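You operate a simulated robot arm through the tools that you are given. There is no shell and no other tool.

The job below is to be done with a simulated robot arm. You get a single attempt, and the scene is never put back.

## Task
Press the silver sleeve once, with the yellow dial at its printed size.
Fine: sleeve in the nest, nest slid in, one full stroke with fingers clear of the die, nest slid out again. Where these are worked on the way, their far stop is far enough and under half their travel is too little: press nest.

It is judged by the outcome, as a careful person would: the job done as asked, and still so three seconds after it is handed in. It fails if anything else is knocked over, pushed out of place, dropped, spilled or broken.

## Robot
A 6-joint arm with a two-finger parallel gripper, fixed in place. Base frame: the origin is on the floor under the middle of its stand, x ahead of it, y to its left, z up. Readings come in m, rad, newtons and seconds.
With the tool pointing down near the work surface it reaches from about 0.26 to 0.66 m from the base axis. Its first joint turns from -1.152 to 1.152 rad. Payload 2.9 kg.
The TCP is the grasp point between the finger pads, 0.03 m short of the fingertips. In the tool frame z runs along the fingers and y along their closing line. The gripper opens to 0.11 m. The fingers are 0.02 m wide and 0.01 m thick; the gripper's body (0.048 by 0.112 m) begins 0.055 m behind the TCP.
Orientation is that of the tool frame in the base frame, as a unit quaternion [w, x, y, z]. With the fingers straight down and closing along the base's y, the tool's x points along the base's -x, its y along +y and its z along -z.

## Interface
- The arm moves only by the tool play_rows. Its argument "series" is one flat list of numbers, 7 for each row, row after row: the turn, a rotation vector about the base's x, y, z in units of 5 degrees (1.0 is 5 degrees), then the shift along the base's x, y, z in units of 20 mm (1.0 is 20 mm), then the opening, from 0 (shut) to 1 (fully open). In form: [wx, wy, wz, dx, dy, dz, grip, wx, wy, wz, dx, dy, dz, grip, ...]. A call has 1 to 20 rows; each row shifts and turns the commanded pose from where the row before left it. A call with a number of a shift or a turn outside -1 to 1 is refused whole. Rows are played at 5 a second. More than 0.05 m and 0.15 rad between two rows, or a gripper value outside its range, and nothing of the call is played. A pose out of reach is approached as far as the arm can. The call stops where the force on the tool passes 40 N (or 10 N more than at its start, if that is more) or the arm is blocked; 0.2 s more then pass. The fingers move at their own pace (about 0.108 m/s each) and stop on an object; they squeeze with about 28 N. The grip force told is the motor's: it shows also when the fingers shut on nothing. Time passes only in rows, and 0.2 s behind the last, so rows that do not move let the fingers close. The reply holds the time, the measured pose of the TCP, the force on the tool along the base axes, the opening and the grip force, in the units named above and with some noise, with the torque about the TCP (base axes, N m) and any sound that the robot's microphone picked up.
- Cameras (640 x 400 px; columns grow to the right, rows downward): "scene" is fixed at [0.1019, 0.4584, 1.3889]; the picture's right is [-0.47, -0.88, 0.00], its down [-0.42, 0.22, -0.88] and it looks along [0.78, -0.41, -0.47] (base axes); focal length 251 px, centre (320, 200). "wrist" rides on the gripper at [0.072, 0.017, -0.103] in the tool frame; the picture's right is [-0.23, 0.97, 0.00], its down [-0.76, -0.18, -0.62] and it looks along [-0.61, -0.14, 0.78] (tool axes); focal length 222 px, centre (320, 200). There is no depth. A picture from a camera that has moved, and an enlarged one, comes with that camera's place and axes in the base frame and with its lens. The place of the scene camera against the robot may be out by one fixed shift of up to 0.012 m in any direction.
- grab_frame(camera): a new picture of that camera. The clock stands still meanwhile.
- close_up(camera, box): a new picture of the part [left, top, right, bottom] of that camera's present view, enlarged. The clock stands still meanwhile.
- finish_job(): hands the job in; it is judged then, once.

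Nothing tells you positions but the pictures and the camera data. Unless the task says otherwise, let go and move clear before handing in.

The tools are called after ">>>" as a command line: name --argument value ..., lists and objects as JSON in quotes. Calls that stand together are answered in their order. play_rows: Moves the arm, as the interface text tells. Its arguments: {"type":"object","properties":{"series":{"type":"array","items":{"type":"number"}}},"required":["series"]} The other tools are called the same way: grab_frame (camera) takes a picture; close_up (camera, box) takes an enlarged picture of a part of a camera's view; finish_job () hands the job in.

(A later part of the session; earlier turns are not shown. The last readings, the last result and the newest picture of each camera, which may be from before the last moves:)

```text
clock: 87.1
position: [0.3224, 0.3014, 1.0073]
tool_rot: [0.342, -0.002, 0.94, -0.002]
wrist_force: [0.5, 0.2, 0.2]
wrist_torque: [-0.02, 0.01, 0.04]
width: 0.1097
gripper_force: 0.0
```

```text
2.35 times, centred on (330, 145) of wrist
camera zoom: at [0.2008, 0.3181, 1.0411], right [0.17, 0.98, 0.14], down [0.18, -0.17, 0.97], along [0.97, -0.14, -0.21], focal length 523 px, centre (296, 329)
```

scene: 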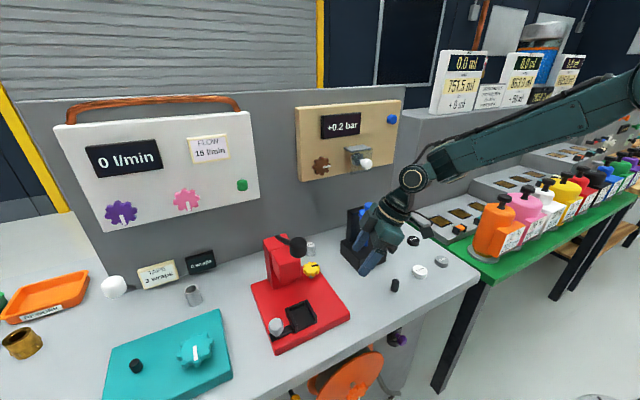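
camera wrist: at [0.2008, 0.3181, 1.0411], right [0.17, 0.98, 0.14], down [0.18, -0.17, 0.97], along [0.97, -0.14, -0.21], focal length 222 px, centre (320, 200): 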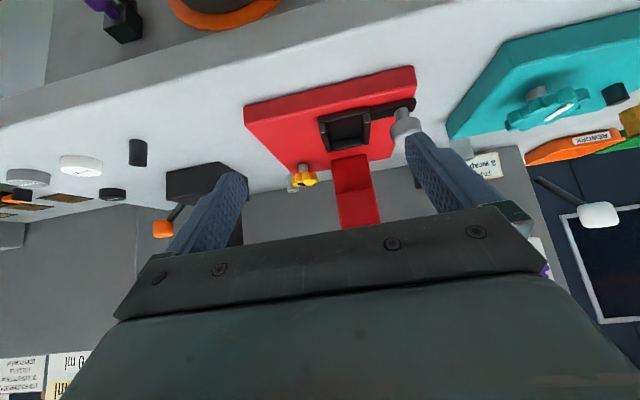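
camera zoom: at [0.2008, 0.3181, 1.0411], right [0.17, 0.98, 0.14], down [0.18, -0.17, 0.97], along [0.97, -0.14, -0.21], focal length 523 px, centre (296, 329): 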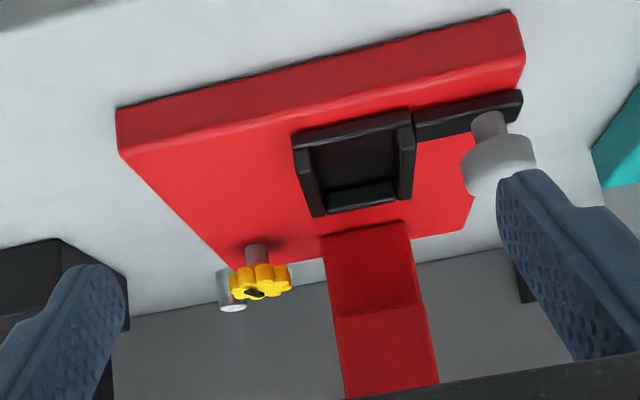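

>>> close_up --camera "wrist" --box '[0, 0, 320, 130]'

>>> close_up --camera "wrist" --box '[300, 130, 420, 230]'

>>> close_up --camera "wrist" --box '[270, 150, 340, 210]'

```text
2.00 times, centred on (160, 65) of wrist
camera zoom: at [0.2008, 0.3181, 1.0411], right [0.17, 0.98, 0.14], down [0.18, -0.17, 0.97], along [0.97, -0.14, -0.21], focal length 444 px, centre (640, 470)
```

zoom: 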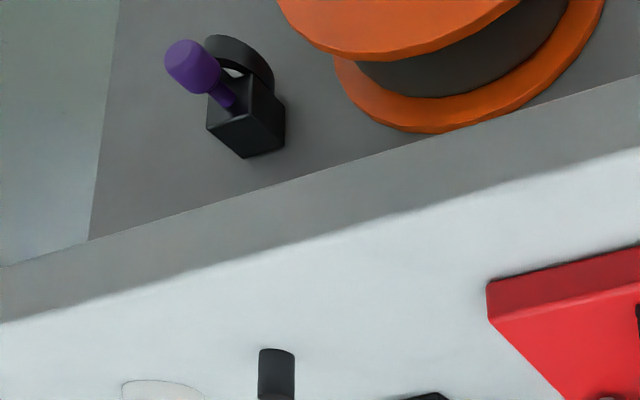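

```text
4.00 times, centred on (360, 180) of wrist
camera zoom: at [0.2008, 0.3181, 1.0411], right [0.17, 0.98, 0.14], down [0.18, -0.17, 0.97], along [0.97, -0.14, -0.21], focal length 888 px, centre (160, 280)
```

zoom: 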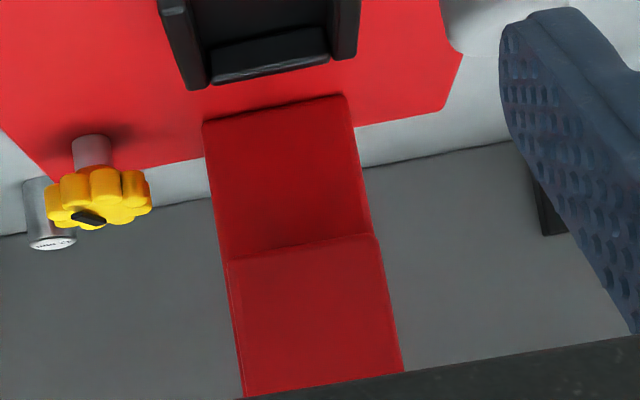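

```text
6.67 times, centred on (305, 180) of wrist
camera zoom: at [0.2008, 0.3181, 1.0411], right [0.17, 0.98, 0.14], down [0.18, -0.17, 0.97], along [0.97, -0.14, -0.21], focal length 1481 px, centre (420, 333)
```

zoom: 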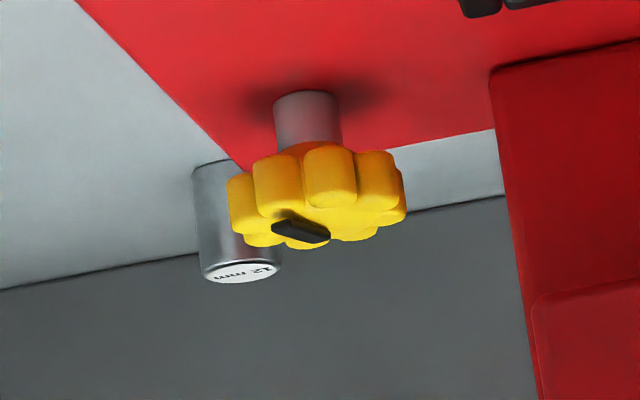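

The front of the press carries no scale either. I'll re-check the mm display and the gauge carefully from a clear pose.

>>> play_rows --series '[0, 0, 0, 0, -1, 1, 1, 0, 0, 0, 0, -1, 1, 1, 0, 0, 0, 0, -1, 1, 1, 0, 0, 0, 0, -1, 1, 1, 0, 0, 0, 0, -1, 1, 1, 0, 0, 0, 0, -1, 0, 1, 0, 0, 0, 0, -1, 0, 1, 0, 0, 0, 0, -1, 0, 1, 0, 0, 0, 0, -1, 0, 1, 0, 0, 0, 0, -1, 0, 1, 0, 0, 0, 0, -1, 0, 1, 0, 0, 0, 0, -1, 0, 1]'

>>> grab_frame --camera "wrist"

>>> close_up --camera "wrist" --box '[230, 60, 430, 220]'

```text
clock: 89.7
position: [0.3227, 0.064, 1.1074]
tool_rot: [0.343, -0.002, 0.939, -0.003]
wrist_force: [-0.4, 0.7, 0.3]
wrist_torque: [0.04, -0.01, -0.03]
width: 0.1099
gripper_force: 0.0
```

```text
taken
camera wrist: at [0.2, 0.079, 1.1403], right [0.17, 0.98, 0.14], down [0.18, -0.17, 0.97], along [0.97, -0.14, -0.21], focal length 222 px, centre (320, 200)
```

wrist: 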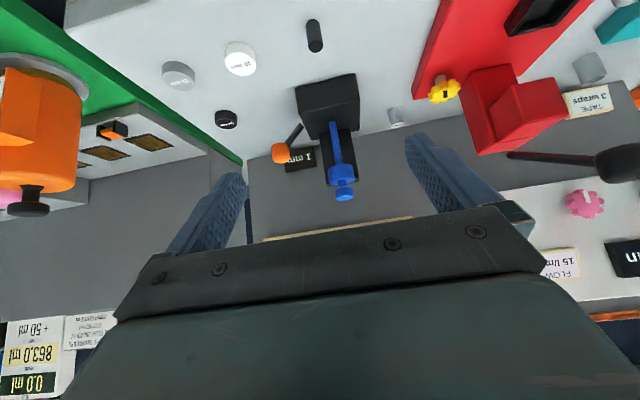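

```text
2.50 times, centred on (330, 140) of wrist
camera zoom: at [0.2, 0.079, 1.1403], right [0.17, 0.98, 0.14], down [0.18, -0.17, 0.97], along [0.97, -0.14, -0.21], focal length 555 px, centre (295, 350)
```

zoom: 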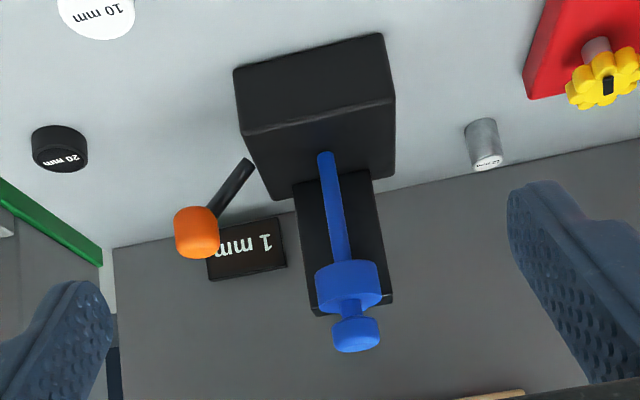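

The display remains "1 mm" (it belongs to the gauge). I'll take extreme close-ups of the yellow dial and the other dials to see whether any bear fine print.

>>> close_up --camera "wrist" --box '[425, 70, 465, 110]'

>>> close_up --camera "scene" --box '[303, 261, 321, 275]'

>>> close_up --camera "scene" --box '[175, 325, 215, 365]'

>>> close_up --camera "scene" --box '[165, 180, 205, 215]'

>>> close_up --camera "scene" --box '[360, 375, 380, 400]'

```text
10.00 times, centred on (445, 90) of wrist
camera zoom: at [0.2, 0.079, 1.1403], right [0.17, 0.98, 0.14], down [0.18, -0.17, 0.97], along [0.97, -0.14, -0.21], focal length 2221 px, centre (-930, 1300)
```

zoom: 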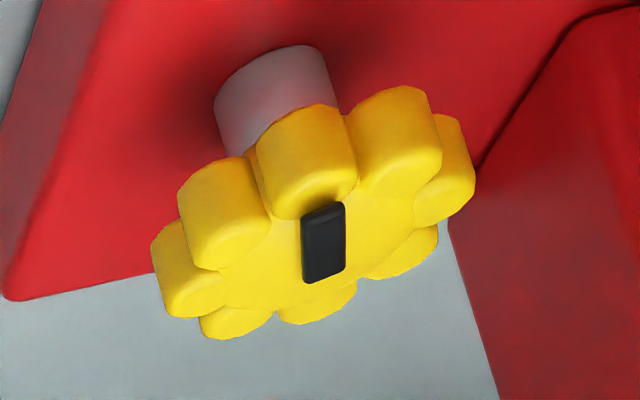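

```text
16.00 times, centred on (312, 268) of scene
camera zoom: at [0.1019, 0.4584, 1.3889], right [-0.47, -0.88, 0.0], down [-0.42, 0.22, -0.88], along [0.78, -0.41, -0.47], focal length 4011 px, centre (448, -888)
```

zoom: 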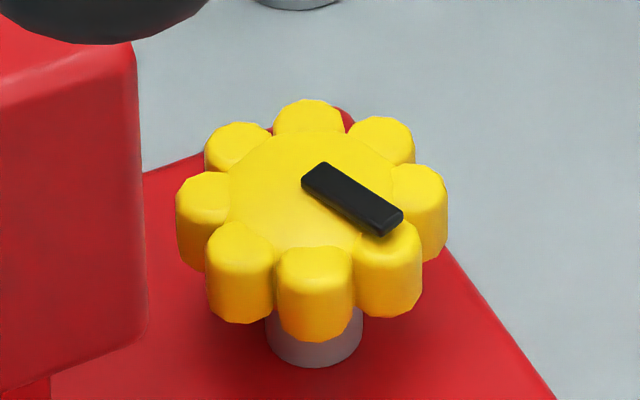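

```text
10.00 times, centred on (195, 345) of scene
camera zoom: at [0.1019, 0.4584, 1.3889], right [-0.47, -0.88, 0.0], down [-0.42, 0.22, -0.88], along [0.78, -0.41, -0.47], focal length 2507 px, centre (1570, -1250)
```

zoom: 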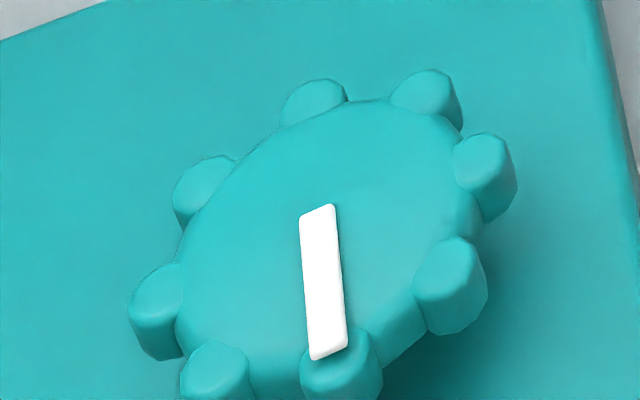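

```text
11.43 times, centred on (185, 198) of scene
camera zoom: at [0.1019, 0.4584, 1.3889], right [-0.47, -0.88, 0.0], down [-0.42, 0.22, -0.88], along [0.78, -0.41, -0.47], focal length 2865 px, centre (1863, 229)
```

zoom: 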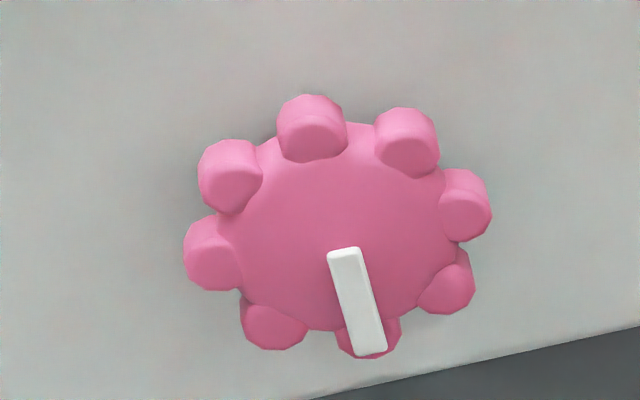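

```text
16.00 times, centred on (370, 388) of scene
camera zoom: at [0.1019, 0.4584, 1.3889], right [-0.47, -0.88, 0.0], down [-0.42, 0.22, -0.88], along [0.78, -0.41, -0.47], focal length 4011 px, centre (-480, -2800)
```

zoom: 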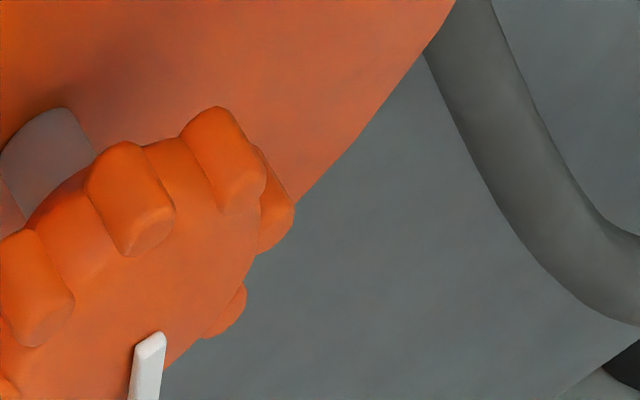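

No print on any dial. I'll check the wall and surroundings just above/behind the press and the far left/right of the bench for something I've missed.

>>> close_up --camera "scene" --box '[200, 170, 330, 260]'

>>> close_up --camera "scene" --box '[380, 200, 500, 290]'

>>> close_up --camera "scene" --box '[230, 290, 370, 400]'

>>> close_up --camera "scene" --box '[230, 340, 330, 400]'

>>> close_up --camera "wrist" --box '[420, 0, 640, 180]'

```text
4.44 times, centred on (265, 215) of scene
camera zoom: at [0.1019, 0.4584, 1.3889], right [-0.47, -0.88, 0.0], down [-0.42, 0.22, -0.88], along [0.78, -0.41, -0.47], focal length 1114 px, centre (564, 133)
```

zoom: 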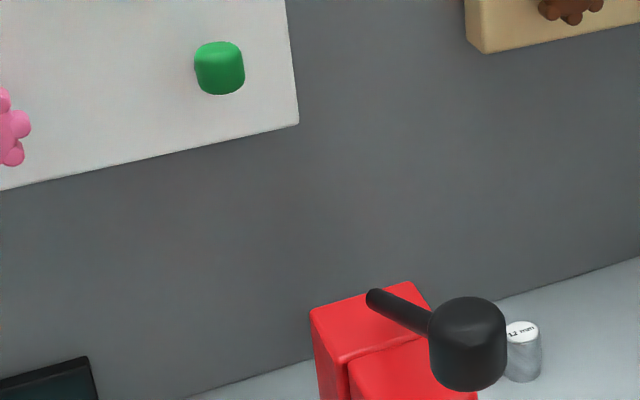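

```text
4.44 times, centred on (440, 245) of scene
camera zoom: at [0.1019, 0.4584, 1.3889], right [-0.47, -0.88, 0.0], down [-0.42, 0.22, -0.88], along [0.78, -0.41, -0.47], focal length 1114 px, centre (-213, 0)
```

zoom: 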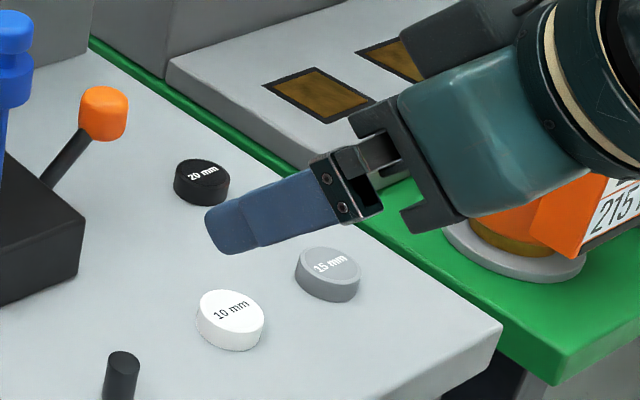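

```text
3.64 times, centred on (300, 345) of scene
camera zoom: at [0.1019, 0.4584, 1.3889], right [-0.47, -0.88, 0.0], down [-0.42, 0.22, -0.88], along [0.78, -0.41, -0.47], focal length 912 px, centre (393, -327)
```

zoom: 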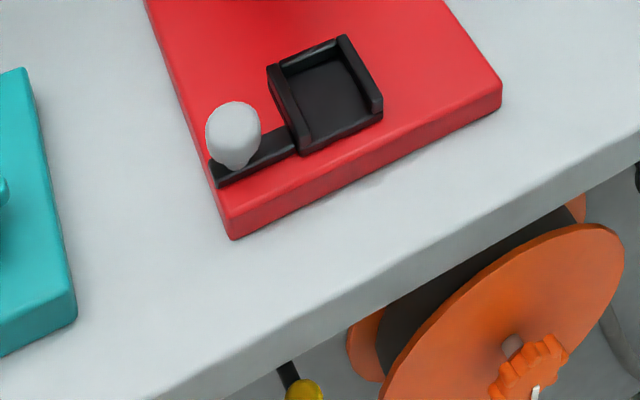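

```text
6.40 times, centred on (280, 370) of scene
camera zoom: at [0.1019, 0.4584, 1.3889], right [-0.47, -0.88, 0.0], down [-0.42, 0.22, -0.88], along [0.78, -0.41, -0.47], focal length 1604 px, centre (576, -888)
```

zoom: 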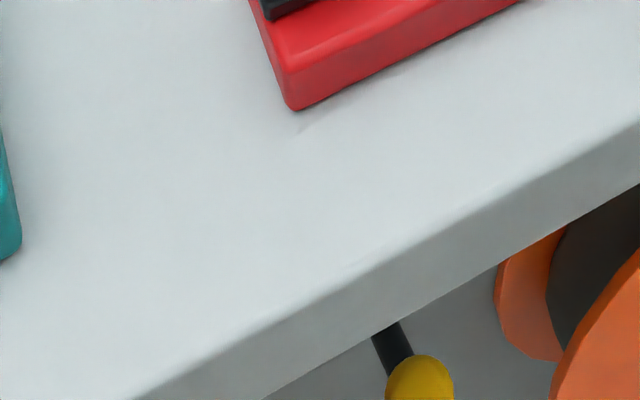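

```text
2.22 times, centred on (530, 90) of wrist
camera zoom: at [0.2, 0.079, 1.1403], right [0.17, 0.98, 0.14], down [0.18, -0.17, 0.97], along [0.97, -0.14, -0.21], focal length 494 px, centre (-147, 444)
```

zoom: 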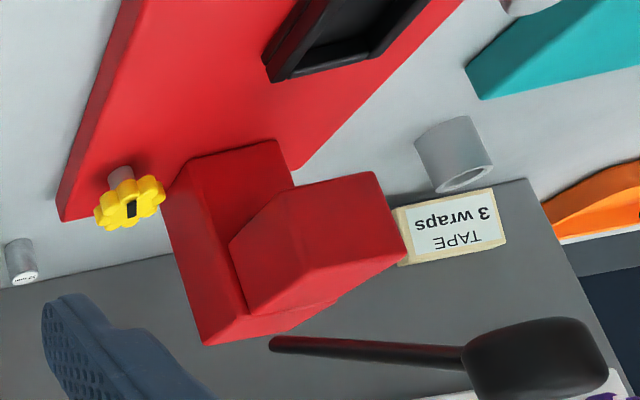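

I'll check the gauge's plunger tip closely to understand what that display is actually measuring.

>>> close_up --camera "wrist" --box '[315, 100, 365, 150]'

>>> close_up --camera "scene" --box '[350, 225, 390, 260]'

>>> close_up --camera "scene" --box '[345, 195, 385, 235]'

```text
8.00 times, centred on (340, 125) of wrist
camera zoom: at [0.2, 0.079, 1.1403], right [0.17, 0.98, 0.14], down [0.18, -0.17, 0.97], along [0.97, -0.14, -0.21], focal length 1777 px, centre (160, 800)
```

zoom: 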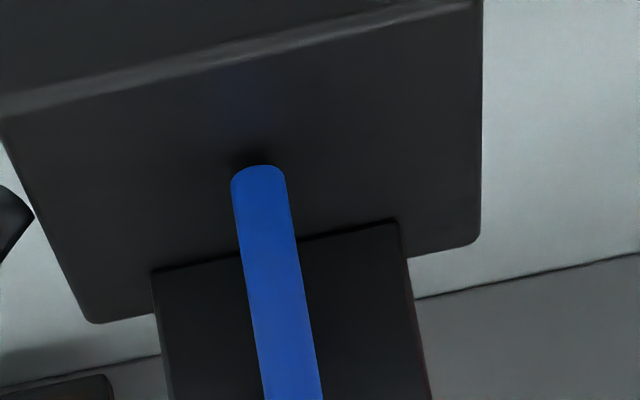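

```text
11.43 times, centred on (370, 242) of scene
camera zoom: at [0.1019, 0.4584, 1.3889], right [-0.47, -0.88, 0.0], down [-0.42, 0.22, -0.88], along [0.78, -0.41, -0.47], focal length 2865 px, centre (-251, -286)
```

zoom: 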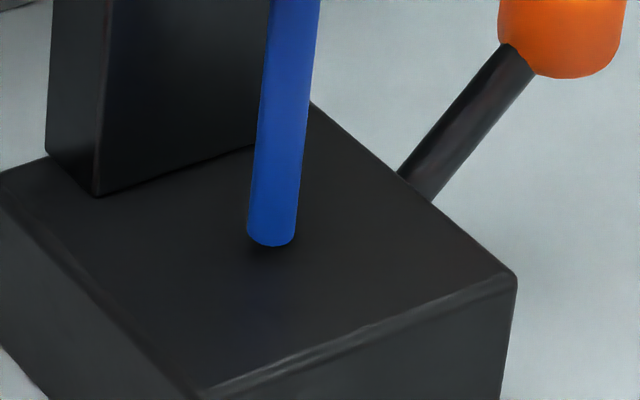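

```text
10.00 times, centred on (365, 215) of scene
camera zoom: at [0.1019, 0.4584, 1.3889], right [-0.47, -0.88, 0.0], down [-0.42, 0.22, -0.88], along [0.78, -0.41, -0.47], focal length 2507 px, centre (-130, 50)
```

zoom: 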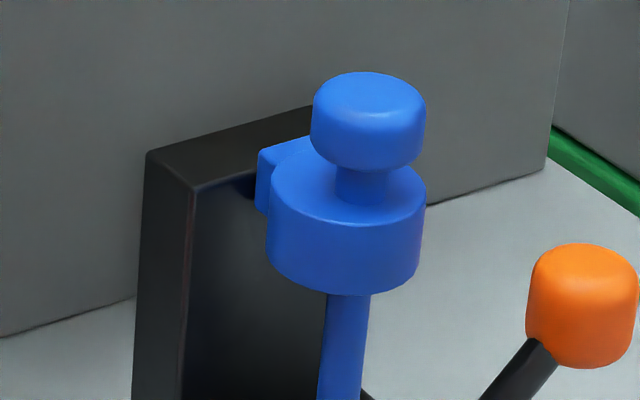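

No scale or readout for the dial exists that I can find, but I can still adjust the dial later, just before the stroke. I'll carry on with the sleeve meanwhile, first taking a closer look at the nest's geometry.

>>> play_rows --series '[0, 1, 0, 0, 1, 0.5, 1, 0, 1, 0, 0, 1, 0.5, 1, 0, 1, 0, 0, 1, 0.5, 1, 0, 0, 0, 0, 1, 0.5, 1, 0, 0, 0, 0, 1, 0, 1, 0, 0, 0, 0, 1, 0, 1, 0, 0, 0, 0, 1, 0, 1, 0, 0, 0, 0, 1, 0, 1, 0, 0, 0, 0, 1, 0, 1, 0, 0, 0, 0, 1, 0, 1, 0, 0, 0, 0, 1, 0, 1, 0, 0, 0, -0.5, 1, 0, 1, 0, 0, 0, -0.5, 1, 0, 1]'

>>> grab_frame --camera "wrist"

>>> close_up --camera "wrist" --box '[270, 60, 400, 190]'

```text
clock: 92.5
position: [0.3025, 0.322, 1.1488]
tool_rot: [0.218, -0.003, 0.976, -0.001]
wrist_force: [-0.6, 0.5, 0.0]
wrist_torque: [0.02, 0.02, -0.01]
width: 0.1096
gripper_force: 0.1
```

```text
taken
camera wrist: at [0.1922, 0.3378, 1.2124], right [0.2, 0.98, 0.09], down [0.43, -0.17, 0.89], along [0.88, -0.14, -0.45], focal length 222 px, centre (320, 200)
```

wrist: 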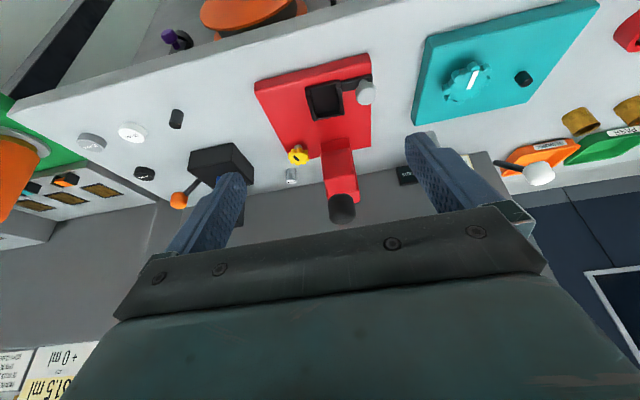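

```text
3.08 times, centred on (335, 125) of wrist
camera zoom: at [0.1922, 0.3378, 1.2124], right [0.2, 0.98, 0.09], down [0.43, -0.17, 0.89], along [0.88, -0.14, -0.45], focal length 684 px, centre (274, 431)
```

zoom: 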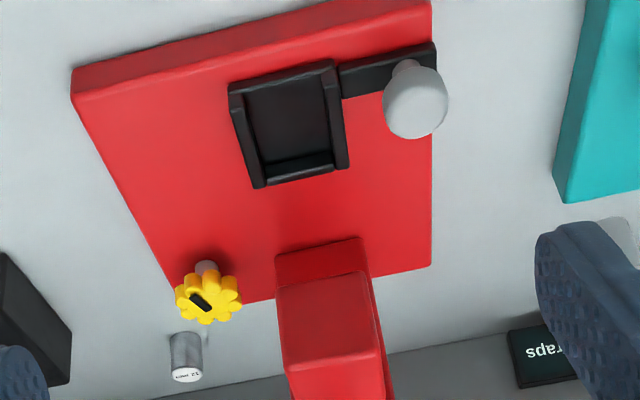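

>>> close_up --camera "wrist" --box '[295, 70, 385, 130]'

>>> close_up --camera "scene" --box '[260, 290, 330, 345]'

```text
6.67 times, centred on (340, 100) of wrist
camera zoom: at [0.1922, 0.3378, 1.2124], right [0.2, 0.98, 0.09], down [0.43, -0.17, 0.89], along [0.88, -0.14, -0.45], focal length 1481 px, centre (187, 867)
```

zoom: 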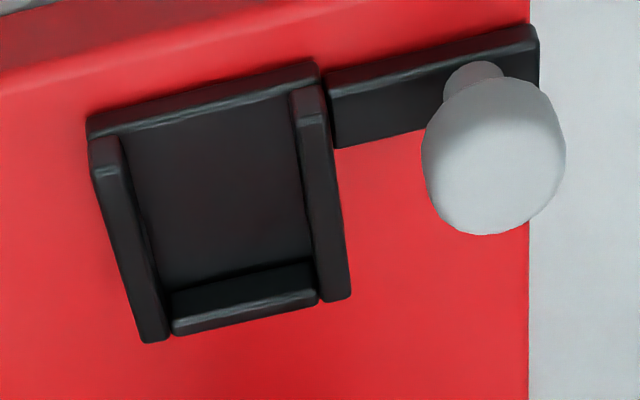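

```text
7.27 times, centred on (295, 318) of scene
camera zoom: at [0.1019, 0.4584, 1.3889], right [-0.47, -0.88, 0.0], down [-0.42, 0.22, -0.88], along [0.78, -0.41, -0.47], focal length 1823 px, centre (502, -654)
```

zoom: 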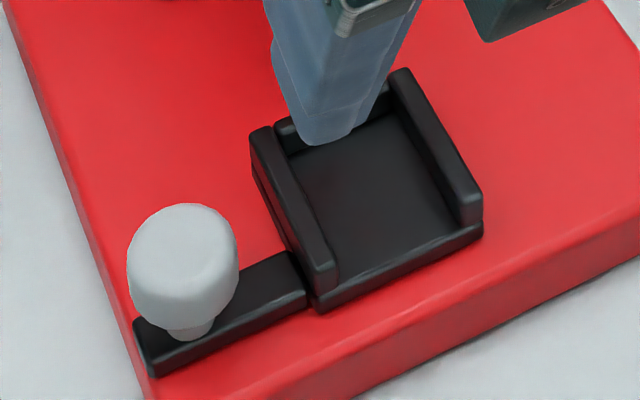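

The nest is a tray with walls on ±y and +x, open toward the robot; inner width ≈ 37 mm around y 0.324, walls up to z ≈ 0.934, floor ≈ 0.92. It sits directly under the lever knob, so I'll pick and place the sleeve with the tool tilted 35° forward. Moving to the pre-grasp orientation.

>>> play_rows --series '[0, 0, 0.9, 0, -0.907, -0.92, 0.55, 0, 0, 0.9, 0, -0.907, -0.92, 0.55, 0, 0, 0.9, 0, -0.907, -0.92, 0.55, 0, 0, 0.9, 0, -0.907, -0.92, 0.55, 0, 0, 0, 0, -0.907, -0.92, 0.55, 0, 0, 0, 0, -0.907, -0.92, 0.55, 0, 0, 0, 0, -0.907, -0.92, 0.55, 0.303, -0.932, 0, 0, 0, 0, 0.55, 0.303, -0.932, 0, 0, 0, 0, 0.55]'

>>> grab_frame --camera "wrist"

```text
clock: 94.5
position: [0.3019, 0.1961, 1.0193]
tool_rot: [0.297, -0.152, 0.942, 0.045]
wrist_force: [0.2, -0.1, -0.5]
wrist_torque: [0.02, -0.04, 0.0]
width: 0.0603
gripper_force: 0.0
```

```text
taken
camera wrist: at [0.1837, 0.1744, 1.064], right [-0.13, 0.98, 0.13], down [0.31, -0.08, 0.95], along [0.94, 0.16, -0.29], focal length 222 px, centre (320, 200)
```

wrist: 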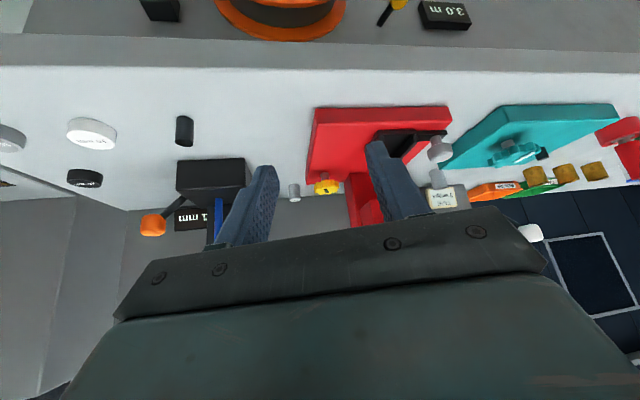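

There is a display on the bench's front face ("3.0 m", by the cable reel). So other readouts, perhaps the dial's, may be on the front too – let me look there more.

>>> close_up --camera "wrist" --box '[360, 0, 500, 50]'

>>> close_up --camera "wrist" --box '[280, 90, 480, 220]'

>>> close_up --camera "wrist" --box '[0, 0, 360, 60]'

```text
4.57 times, centred on (430, 25) of wrist
camera zoom: at [0.1837, 0.1744, 1.064], right [-0.13, 0.98, 0.13], down [0.31, -0.08, 0.95], along [0.94, 0.16, -0.29], focal length 1015 px, centre (-183, 1000)
```

zoom: 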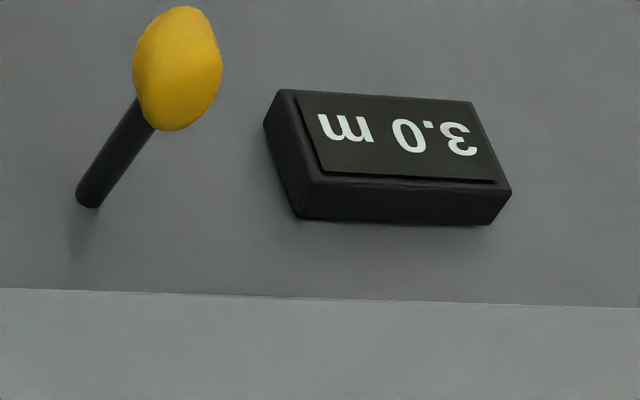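

```text
3.08 times, centred on (380, 155) of wrist
camera zoom: at [0.1837, 0.1744, 1.064], right [-0.13, 0.98, 0.13], down [0.31, -0.08, 0.95], along [0.94, 0.16, -0.29], focal length 684 px, centre (135, 338)
```

zoom: 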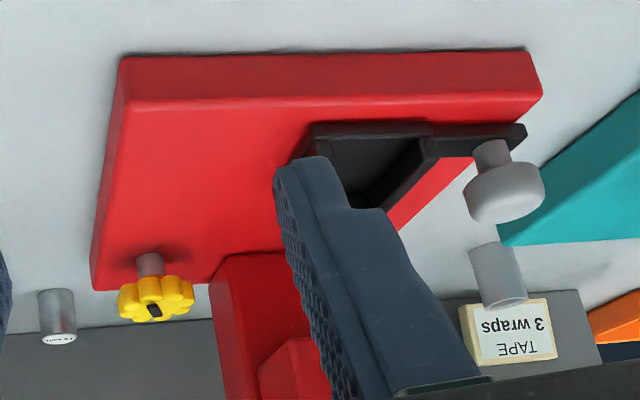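

```text
1.78 times, centred on (180, 30) of wrist
camera zoom: at [0.1837, 0.1744, 1.064], right [-0.13, 0.98, 0.13], down [0.31, -0.08, 0.95], along [0.94, 0.16, -0.29], focal length 395 px, centre (569, 502)
```

zoom: 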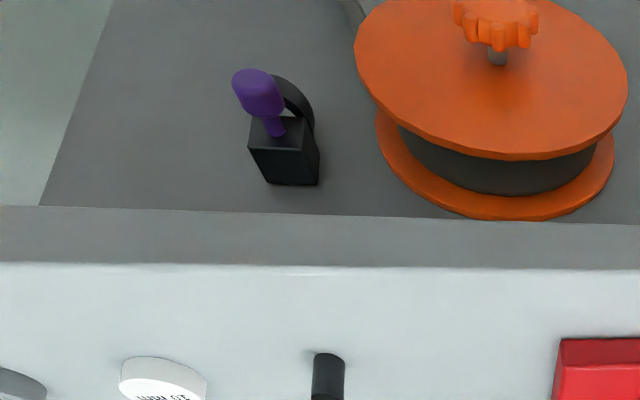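

That one is the cable reel's. I'll scan further left along the bench front with this same low view.

>>> play_rows --series '[0, 0, 0, 0, 1, 0, 0.55, 0, 0, 0, 0, 1, 0, 0.55, 0, 0, 0, 0, 1, 0, 0.55, 0, 0, 0, 0, 1, 0, 0.55, 0, 0, 0, 0, 1, 0, 0.55, 0, 0, 0, 0, 1, 0, 0.55, 0, 0, 0, 0, 1, 0, 0.55, 0, 0, 0, 0, 1, 0, 0.55, 0, 0, 0, 0, 1, 0, 0.55]'

>>> grab_frame --camera "wrist"

>>> close_up --camera "wrist" --box '[200, 0, 640, 160]'

```text
clock: 96.5
position: [0.3053, 0.3757, 1.0198]
tool_rot: [0.295, -0.152, 0.942, 0.047]
wrist_force: [0.3, 0.7, -0.4]
wrist_torque: [0.01, 0.0, 0.0]
width: 0.0606
gripper_force: 0.1
```

```text
taken
camera wrist: at [0.1873, 0.3535, 1.0646], right [-0.13, 0.98, 0.13], down [0.31, -0.08, 0.95], along [0.94, 0.16, -0.3], focal length 222 px, centre (320, 200)
```

wrist: 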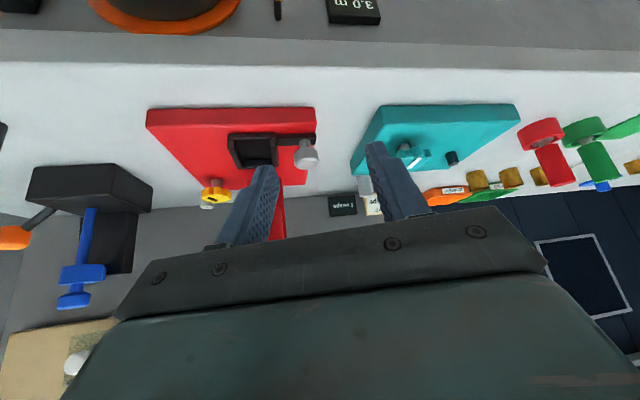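

```text
1.45 times, centred on (420, 80) of wrist
camera zoom: at [0.1873, 0.3535, 1.0646], right [-0.13, 0.98, 0.13], down [0.31, -0.08, 0.95], along [0.94, 0.16, -0.3], focal length 323 px, centre (174, 374)
```

zoom: 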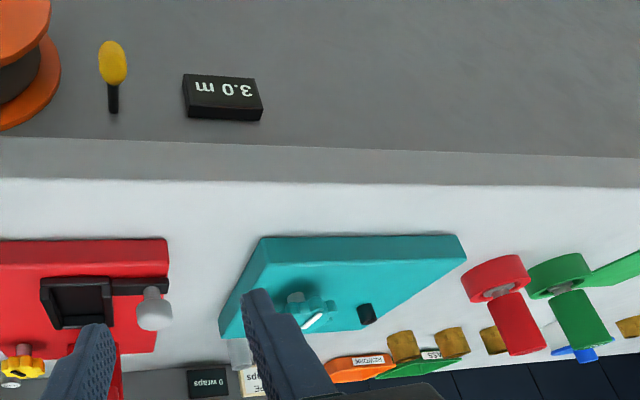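

No other readout on the bench front. As a decisive check on the dial/display relation, I'll return the dial to its stop (0°) and re-read the mm display, using the safe approach pose again.

>>> play_rows --series '[0, 0, 0.9, 0, -1, 0, 0.65, 0, 0, 0.9, 0, -1, 0, 0.65, 0, 0, 0.9, 0, -1, 0, 0.65, 0, 0, 0.9, 0, -1, 0, 0.65, 0, 0, 0.9, 0, -1, 0, 0.65, 0, 0, 0.9, 0, -1, 0, 0.65, 0, 0, 0, 0, -1, 0, 0.65, 0, 0, 0, 0, -1, 0, 0.65, 0, 0, 0, 0, -1, 0, 0.65, -0.707, 0.707, 0, 0, -0.7, 0, 0.65, -0.707, 0.707, 0, 0.8, 0, 0, 0.65, 0, 0, 0, 1, 0, 0, 0.65, 0, 0, 0, 1, 0, 0, 0.65, 0, 0, 0, 1, 0, 0, 0.65, 0, 0, 0, 1, 0, 0, 0.65, 0, 0, 0, 1, 0, 0, 0.65, 0, 0, 0, 1, 0, 0, 0.65, 0, 0, 0, 1, 0, 0, 0.65]'

>>> grab_frame --camera "wrist"

```text
clock: 100.3
position: [0.4583, 0.1799, 1.0199]
tool_rot: [0.2, -0.376, 0.901, 0.081]
wrist_force: [-0.3, -0.1, -0.3]
wrist_torque: [0.0, 0.0, 0.05]
width: 0.0714
gripper_force: 0.0
```

```text
taken
camera wrist: at [0.3692, 0.115, 1.0834], right [-0.55, 0.83, 0.09], down [0.42, 0.18, 0.89], along [0.72, 0.52, -0.45], focal length 222 px, centre (320, 200)
```

wrist: 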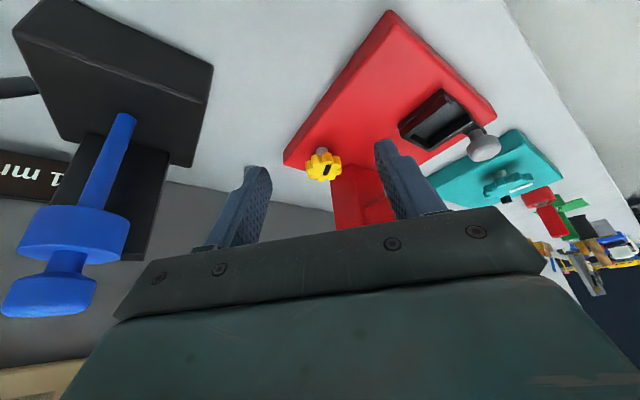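

>>> play_rows --series '[0, 0, 0, 0.74, 0.3, -1, 0.65, 0, 0, 0, 0.74, 0.7, -1, 0.65, 0, 0, 0, 0.74, 0.7, -1, 0.65, 0, 0, 0, 0.74, 0.7, -0.5, 0.65, 0, 0, 0, 0.73, 0.69, -0.25, 0.65, 0, 0, 1, 0.034, -0.031, 0, 0.65, 0, 0, 1, 0.036, -0.028, 0, 0.65, 0, 0, 1, 0.039, -0.025, 0, 0.65, 0, 0, 1, 0.041, -0.021, 0, 0.65, 0, 0, 1, 0.042, -0.018, 0, 0.65, 0, 0, 0, 0, 0, 0, 0.3, 0, 0, 0, 0, 0, 0, 0.2, 0, 0, 0, 0, 0, 0, 0.2]'

>>> close_up --camera "wrist" --box '[260, 110, 380, 210]'

```text
clock: 103.1
position: [0.5364, 0.2398, 0.944]
tool_rot: [0.177, -0.562, 0.798, 0.123]
wrist_force: [2.0, 0.2, 0.0]
wrist_torque: [-0.07, 0.36, -0.03]
width: 0.039
gripper_force: 44.1
```

```text
4.00 times, centred on (320, 160) of wrist
camera zoom: at [0.4829, 0.1427, 1.0086], right [-0.85, 0.52, 0.09], down [0.31, 0.34, 0.89], along [0.43, 0.78, -0.45], focal length 888 px, centre (320, 360)
```

zoom: 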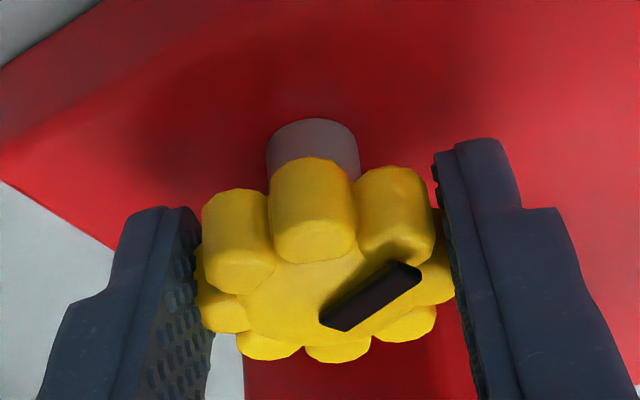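

>>> play_rows --series '[0, 0, -1, -0.042, 0.018, 0, 0.2, 0, 0, -1, -0.041, 0.021, 0, 0.2, 0, 0, -1, -0.039, 0.025, 0, 0.2, 0, 0, 0, 0, 0, 0, 0.2]'

>>> play_rows --series '[0, 0, -1, -0.036, 0.028, 0, 0.2, 0, 0, -1, -0.034, 0.031, 0, 0.2, 0, 0, 0, 0, 0, 0, 0.2]'

>>> play_rows --series '[0, 0, 0, 0, 0, 0, 0.65, 0, 0, 0, 0, 0, 0, 0.65, 0, 0, 0, -0.74, -0.69, 0.25, 0.65, 0, 0, 0, -0.74, -0.7, 0.5, 0.65, 0, 0, 0, -0.74, -0.7, 1, 0.65, 0, 0, 0, -0.74, -0.7, 1, 0.65, 0, 0, 0, -0.73, -0.3, 1, 0.65]'

>>> grab_frame --camera "wrist"

>>> close_up --camera "scene" --box '[303, 261, 321, 275]'

```text
clock: 104.1
position: [0.5341, 0.2407, 0.9444]
tool_rot: [0.192, -0.453, 0.865, 0.097]
wrist_force: [6.5, -1.5, -0.2]
wrist_torque: [-0.07, 0.54, -0.05]
width: 0.0389
gripper_force: 45.0
```

```text
clock: 104.9
position: [0.5341, 0.2439, 0.9441]
tool_rot: [0.2, -0.376, 0.901, 0.081]
wrist_force: [11.4, -5.2, -5.2]
wrist_torque: [0.12, 0.3, 0.26]
width: 0.0382
gripper_force: 44.9
```

```text
clock: 106.5
position: [0.458, 0.1832, 1.02]
tool_rot: [0.199, -0.376, 0.901, 0.081]
wrist_force: [-0.4, 1.0, 0.2]
wrist_torque: [0.01, -0.02, 0.01]
width: 0.0713
gripper_force: 0.0
```

```text
taken
camera wrist: at [0.3689, 0.1162, 1.0839], right [-0.55, 0.83, 0.09], down [0.42, 0.18, 0.89], along [0.72, 0.52, -0.45], focal length 222 px, centre (320, 200)
```

wrist: 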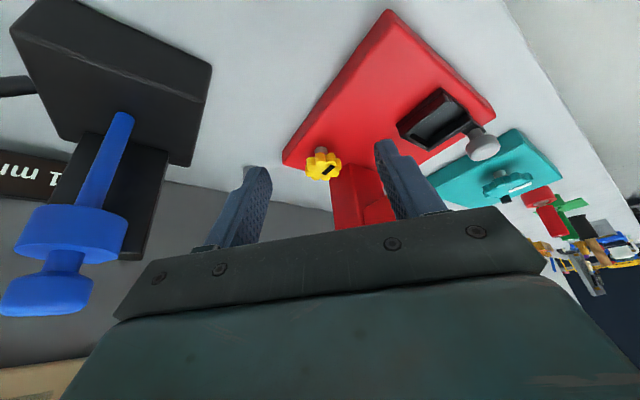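

```text
16.00 times, centred on (312, 268) of scene
camera zoom: at [0.1019, 0.4584, 1.3889], right [-0.47, -0.88, 0.0], down [-0.42, 0.22, -0.88], along [0.78, -0.41, -0.47], focal length 4011 px, centre (448, -888)
```

zoom: 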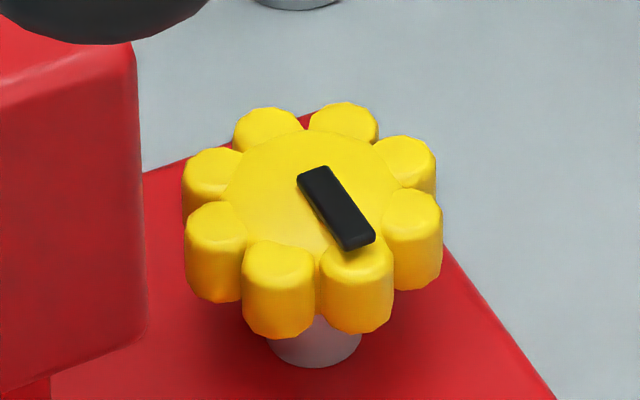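

The dial is at its 0° stop and the display still reads "1 mm", so that display is definitely unrelated to the dial. The dial has no visible scale; its travel is 0–90°. I'll turn it to mid-travel and watch for any detent behaviour on release.

>>> play_rows --series '[0, 0, 0, 0.74, 0.3, -1, 0.65, 0, 0, 0, 0.74, 0.65, -1, 0.65, 0, 0, 0, 0.74, 0.65, -1, 0.65, 0, 0, 0, 0.74, 0.65, -0.5, 0.65, 0, 0, 0, 0.73, 0.65, -0.25, 0.65, 0, 0, 0, 0, 0, 0, 0.3, 0, 0, 0, 0, 0, 0, 0.2, 0, 0, 0, 0, 0, 0, 0.2]'

>>> play_rows --series '[0, 0, 1, 0.034, -0.031, 0, 0.2, 0, 0, 1, 0.036, -0.028, 0, 0.2, 0, 0, 1, 0.039, -0.025, 0, 0.2, 0, 0, 1, 0.041, -0.021, 0, 0.2, 0, 0, 1, 0.042, -0.018, 0, 0.2, 0, 0, 1, 0.044, -0.014, 0, 0.2, 0, 0, 1, 0.045, -0.01, 0, 0.2, 0, 0, 1, 0.045, -0.006, 0, 0.2, 0, 0, 0, 0, 0, 0, 0.2]'

>>> close_up --camera "wrist" --box '[260, 110, 380, 210]'

```text
clock: 108.3
position: [0.531, 0.2421, 0.9453]
tool_rot: [0.2, -0.377, 0.901, 0.082]
wrist_force: [-5.8, 7.2, 2.3]
wrist_torque: [-0.09, 0.92, 0.12]
width: 0.0382
gripper_force: 45.0
```

```text
clock: 110.3
position: [0.5398, 0.2379, 0.9439]
tool_rot: [0.16, -0.663, 0.716, 0.145]
wrist_force: [1.9, 23.7, -9.0]
wrist_torque: [0.58, 0.23, -0.01]
width: 0.0387
gripper_force: 44.8
```

```text
4.00 times, centred on (320, 160) of wrist
camera zoom: at [0.5126, 0.1295, 1.0083], right [-0.96, 0.28, 0.09], down [0.21, 0.41, 0.89], along [0.21, 0.87, -0.45], focal length 888 px, centre (320, 360)
```

zoom: 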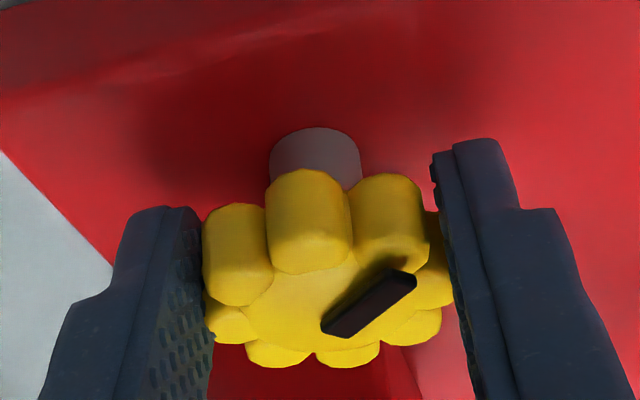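

>>> play_rows --series '[0, 0, 0, 0, 0, 0, 0.65, 0, 0, 0, 0, 0, 0, 0.65, 0, 0, 0, 0, 0, 0, 0.65]'

>>> close_up --camera "wrist" --box '[260, 110, 380, 210]'

>>> close_up --camera "scene" --box '[303, 261, 321, 275]'

```text
clock: 111.1
position: [0.5391, 0.2361, 0.9451]
tool_rot: [0.16, -0.661, 0.718, 0.144]
wrist_force: [-0.4, -0.1, -0.2]
wrist_torque: [0.05, 0.0, 0.01]
width: 0.0717
gripper_force: 0.0
```

```text
4.00 times, centred on (320, 160) of wrist
camera zoom: at [0.5123, 0.1279, 1.0088], right [-0.95, 0.29, 0.09], down [0.21, 0.41, 0.89], along [0.22, 0.86, -0.45], focal length 888 px, centre (320, 360)
```

zoom: 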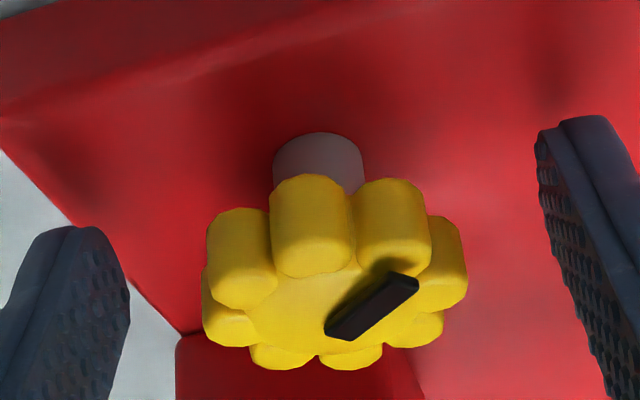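

```text
16.00 times, centred on (312, 268) of scene
camera zoom: at [0.1019, 0.4584, 1.3889], right [-0.47, -0.88, 0.0], down [-0.42, 0.22, -0.88], along [0.78, -0.41, -0.47], focal length 4011 px, centre (448, -888)
```

zoom: 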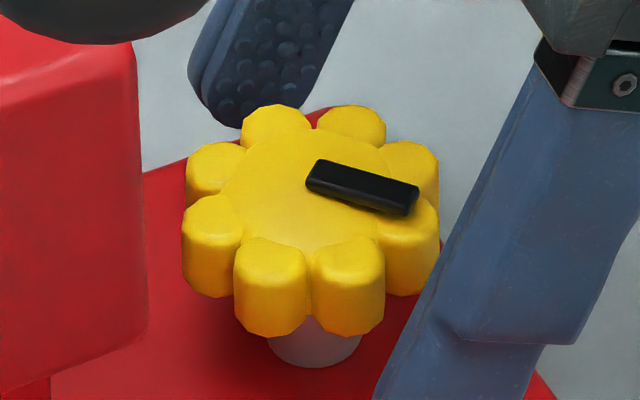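

The dial stays where I leave it (≈39–40°), so it is continuous with no detents. I'll nudge it to mid-travel (~46°) for now; I can still change it before the stroke if some readout shows up.

>>> play_rows --series '[0, 0, 0, 0.03, 0.06, 0, 0.3, 0, 0, 0, 0, 0, 0, 0.2, 0, 0, 0, 0, 0, 0, 0.2, 0, 0, 0.7, 0.03, -0.003, 0, 0.2, 0, 0, 0.7, 0.03, 0, 0, 0.2, 0, 0, 0, 0, 0, 0, 0.2, 0, 0, 0, 0, 0, 0, 0.65, 0, 0, 0, 0, 0, 0, 0.65]'

>>> close_up --camera "scene" --box '[303, 261, 321, 275]'

```text
clock: 112.9
position: [0.5402, 0.2392, 0.9454]
tool_rot: [-0.151, 0.705, -0.676, -0.153]
wrist_force: [0.6, 0.6, 0.0]
wrist_torque: [-0.02, 0.0, 0.0]
width: 0.0714
gripper_force: 0.1
```

```text
16.00 times, centred on (312, 268) of scene
camera zoom: at [0.1019, 0.4584, 1.3889], right [-0.47, -0.88, 0.0], down [-0.42, 0.22, -0.88], along [0.78, -0.41, -0.47], focal length 4011 px, centre (448, -888)
```

zoom: 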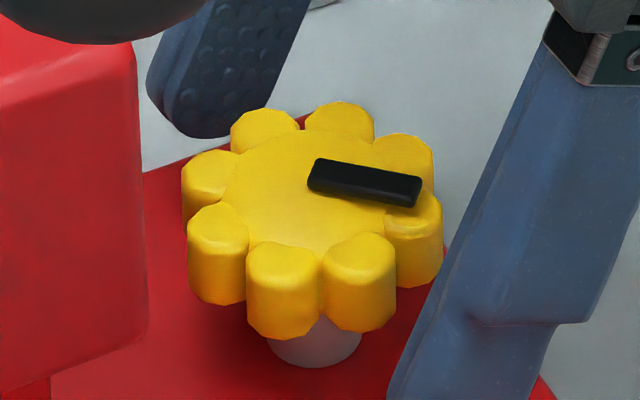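

Dial measured at ≈45.5°. Now I back off along the safe path and re-orient (yaw 18°, tilt 35°) toward the sleeve.

>>> play_rows --series '[0, 0, -1, -0.046, 0.002, 0, 0.65, 0, 0, -1, -0.045, 0.006, 0, 0.65, 0, 0, -1, -0.045, 0.01, 0, 0.65, 0, 0, -1, -0.044, 0.014, 0, 0.65, 0, 0, -1, -0.042, 0.018, 0, 0.65, 0, 0, -1, -0.041, 0.021, 0, 0.65, 0, 0, -1, -0.039, 0.025, 0, 0.65, 0, 0, -1, -0.036, 0.028, 0, 0.65, 0, 0, -1, -0.034, 0.031, 0, 0.65, 0, 0, 0, -0.74, -0.69, 0.25, 0.65, 0, 0, 0, -0.74, -0.7, 0.5, 0.65, 0, 0, 0, -0.74, -0.7, 1, 0.65, 0, 0, 0, -0.74, -0.7, 1, 0.65, 0, 0, 0, -0.73, -0.1, 1, 0.65]'

>>> play_rows --series '[0, 0, -0.95, 0, 0, 0, 0.55, 0, 0, -0.95, 0, 0, 0, 0.55, 0, 0, -0.95, 0, 0, 0, 0.55, 0, 0, -0.95, 0, 0, 0, 0.55, 0, 0, -0.95, 0, 0, 0, 0.55, 0, 0, -0.95, 0, 0, 0, 0.55, 0.303, -0.932, 0, 0, 0, 0, 0.55, 0.303, -0.932, 0, 0, 0, 0, 0.55, 0, 0, 0, 1, 0.05, 0, 0.55, 0, 0, 0, 1, 0.05, 0, 0.55, 0, 0, 0, 1, 0.05, 0, 0.55, 0, 0, 0, 1, 0.05, 0, 0.55, 0, 0, 0, 1, 0.05, -0.3, 0.55, 0, 0, 0, 1, 0.05, -0.3, 0.55]'

>>> grab_frame --camera "wrist"

>>> close_up --camera "scene" --box '[230, 180, 430, 320]'

```text
clock: 115.9
position: [0.457, 0.1825, 1.019]
tool_rot: [0.198, -0.392, 0.895, 0.084]
wrist_force: [0.6, 0.5, -0.3]
wrist_torque: [-0.05, 0.01, 0.02]
width: 0.0714
gripper_force: 0.0
```

```text
clock: 118.9
position: [0.5817, 0.1897, 1.0077]
tool_rot: [0.295, -0.157, 0.941, 0.047]
wrist_force: [-0.1, 0.4, -0.4]
wrist_torque: [-0.01, -0.03, 0.0]
width: 0.0603
gripper_force: 0.0
```

```text
taken
camera wrist: at [0.4634, 0.1668, 1.0533], right [-0.14, 0.98, 0.12], down [0.31, -0.08, 0.95], along [0.94, 0.17, -0.3], focal length 222 px, centre (320, 200)
```

wrist: 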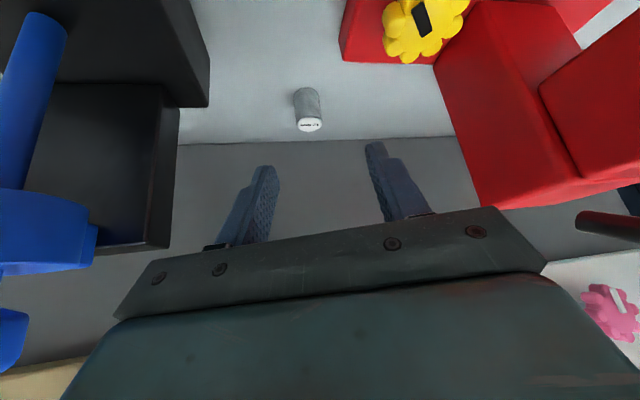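

```text
2.86 times, centred on (330, 250) of scene
camera zoom: at [0.1019, 0.4584, 1.3889], right [-0.47, -0.88, 0.0], down [-0.42, 0.22, -0.88], along [0.78, -0.41, -0.47], focal length 716 px, centre (291, 57)
```

zoom: 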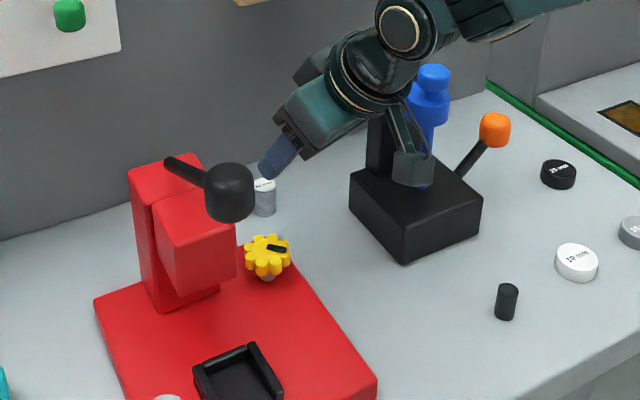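

I'm facing the sleeve with comfortable spacing to the gauge and dial. Zooming for a precise fix on the sleeve.

>>> close_up --camera "wrist" --box '[285, 80, 335, 140]'

```text
6.67 times, centred on (310, 110) of wrist
camera zoom: at [0.4634, 0.1668, 1.0533], right [-0.14, 0.98, 0.12], down [0.31, -0.08, 0.95], along [0.94, 0.17, -0.3], focal length 1481 px, centre (387, 800)
```

zoom: 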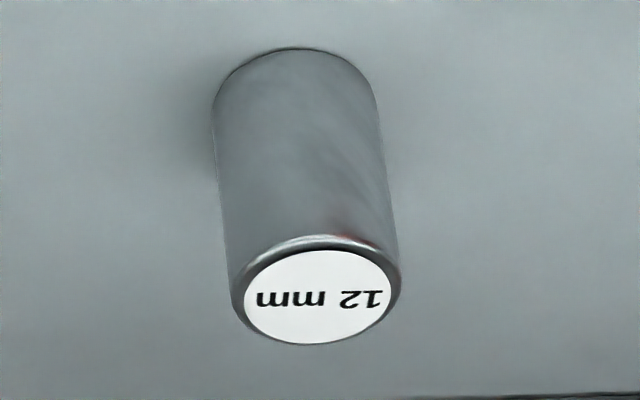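

Sleeve at ≈ [0.647, 0.2007], base 0.882, top 0.917. Moving over it and descending so that the fingertips hold only its upper part.

>>> play_rows --series '[0, 0, 0, 0.9, 0.12, 0, 0.55, 0, 0, 0, 0.9, 0.12, 0, 0.55, 0, 0, 0, 0.89, 0.11, 0, 0.55, 0, 0, 0, 0, 0, -1, 0.55, 0, 0, 0, 0, 0, -1, 0.55, 0, 0, 0, 0, 0, 0, 0.55]'

>>> grab_frame --camera "wrist"

```text
clock: 120.3
position: [0.6328, 0.1978, 0.9681]
tool_rot: [0.294, -0.156, 0.942, 0.045]
wrist_force: [-0.6, 0.0, 0.1]
wrist_torque: [-0.01, -0.02, -0.01]
width: 0.0608
gripper_force: 0.1
```

```text
taken
camera wrist: at [0.5163, 0.1749, 1.0125], right [-0.14, 0.98, 0.12], down [0.31, -0.08, 0.95], along [0.94, 0.17, -0.3], focal length 222 px, centre (320, 200)
```

wrist: 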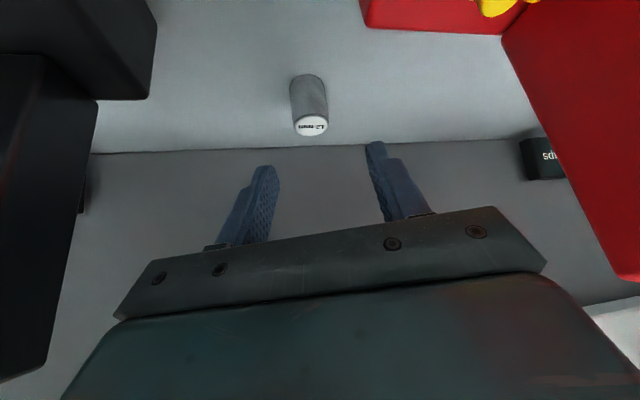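

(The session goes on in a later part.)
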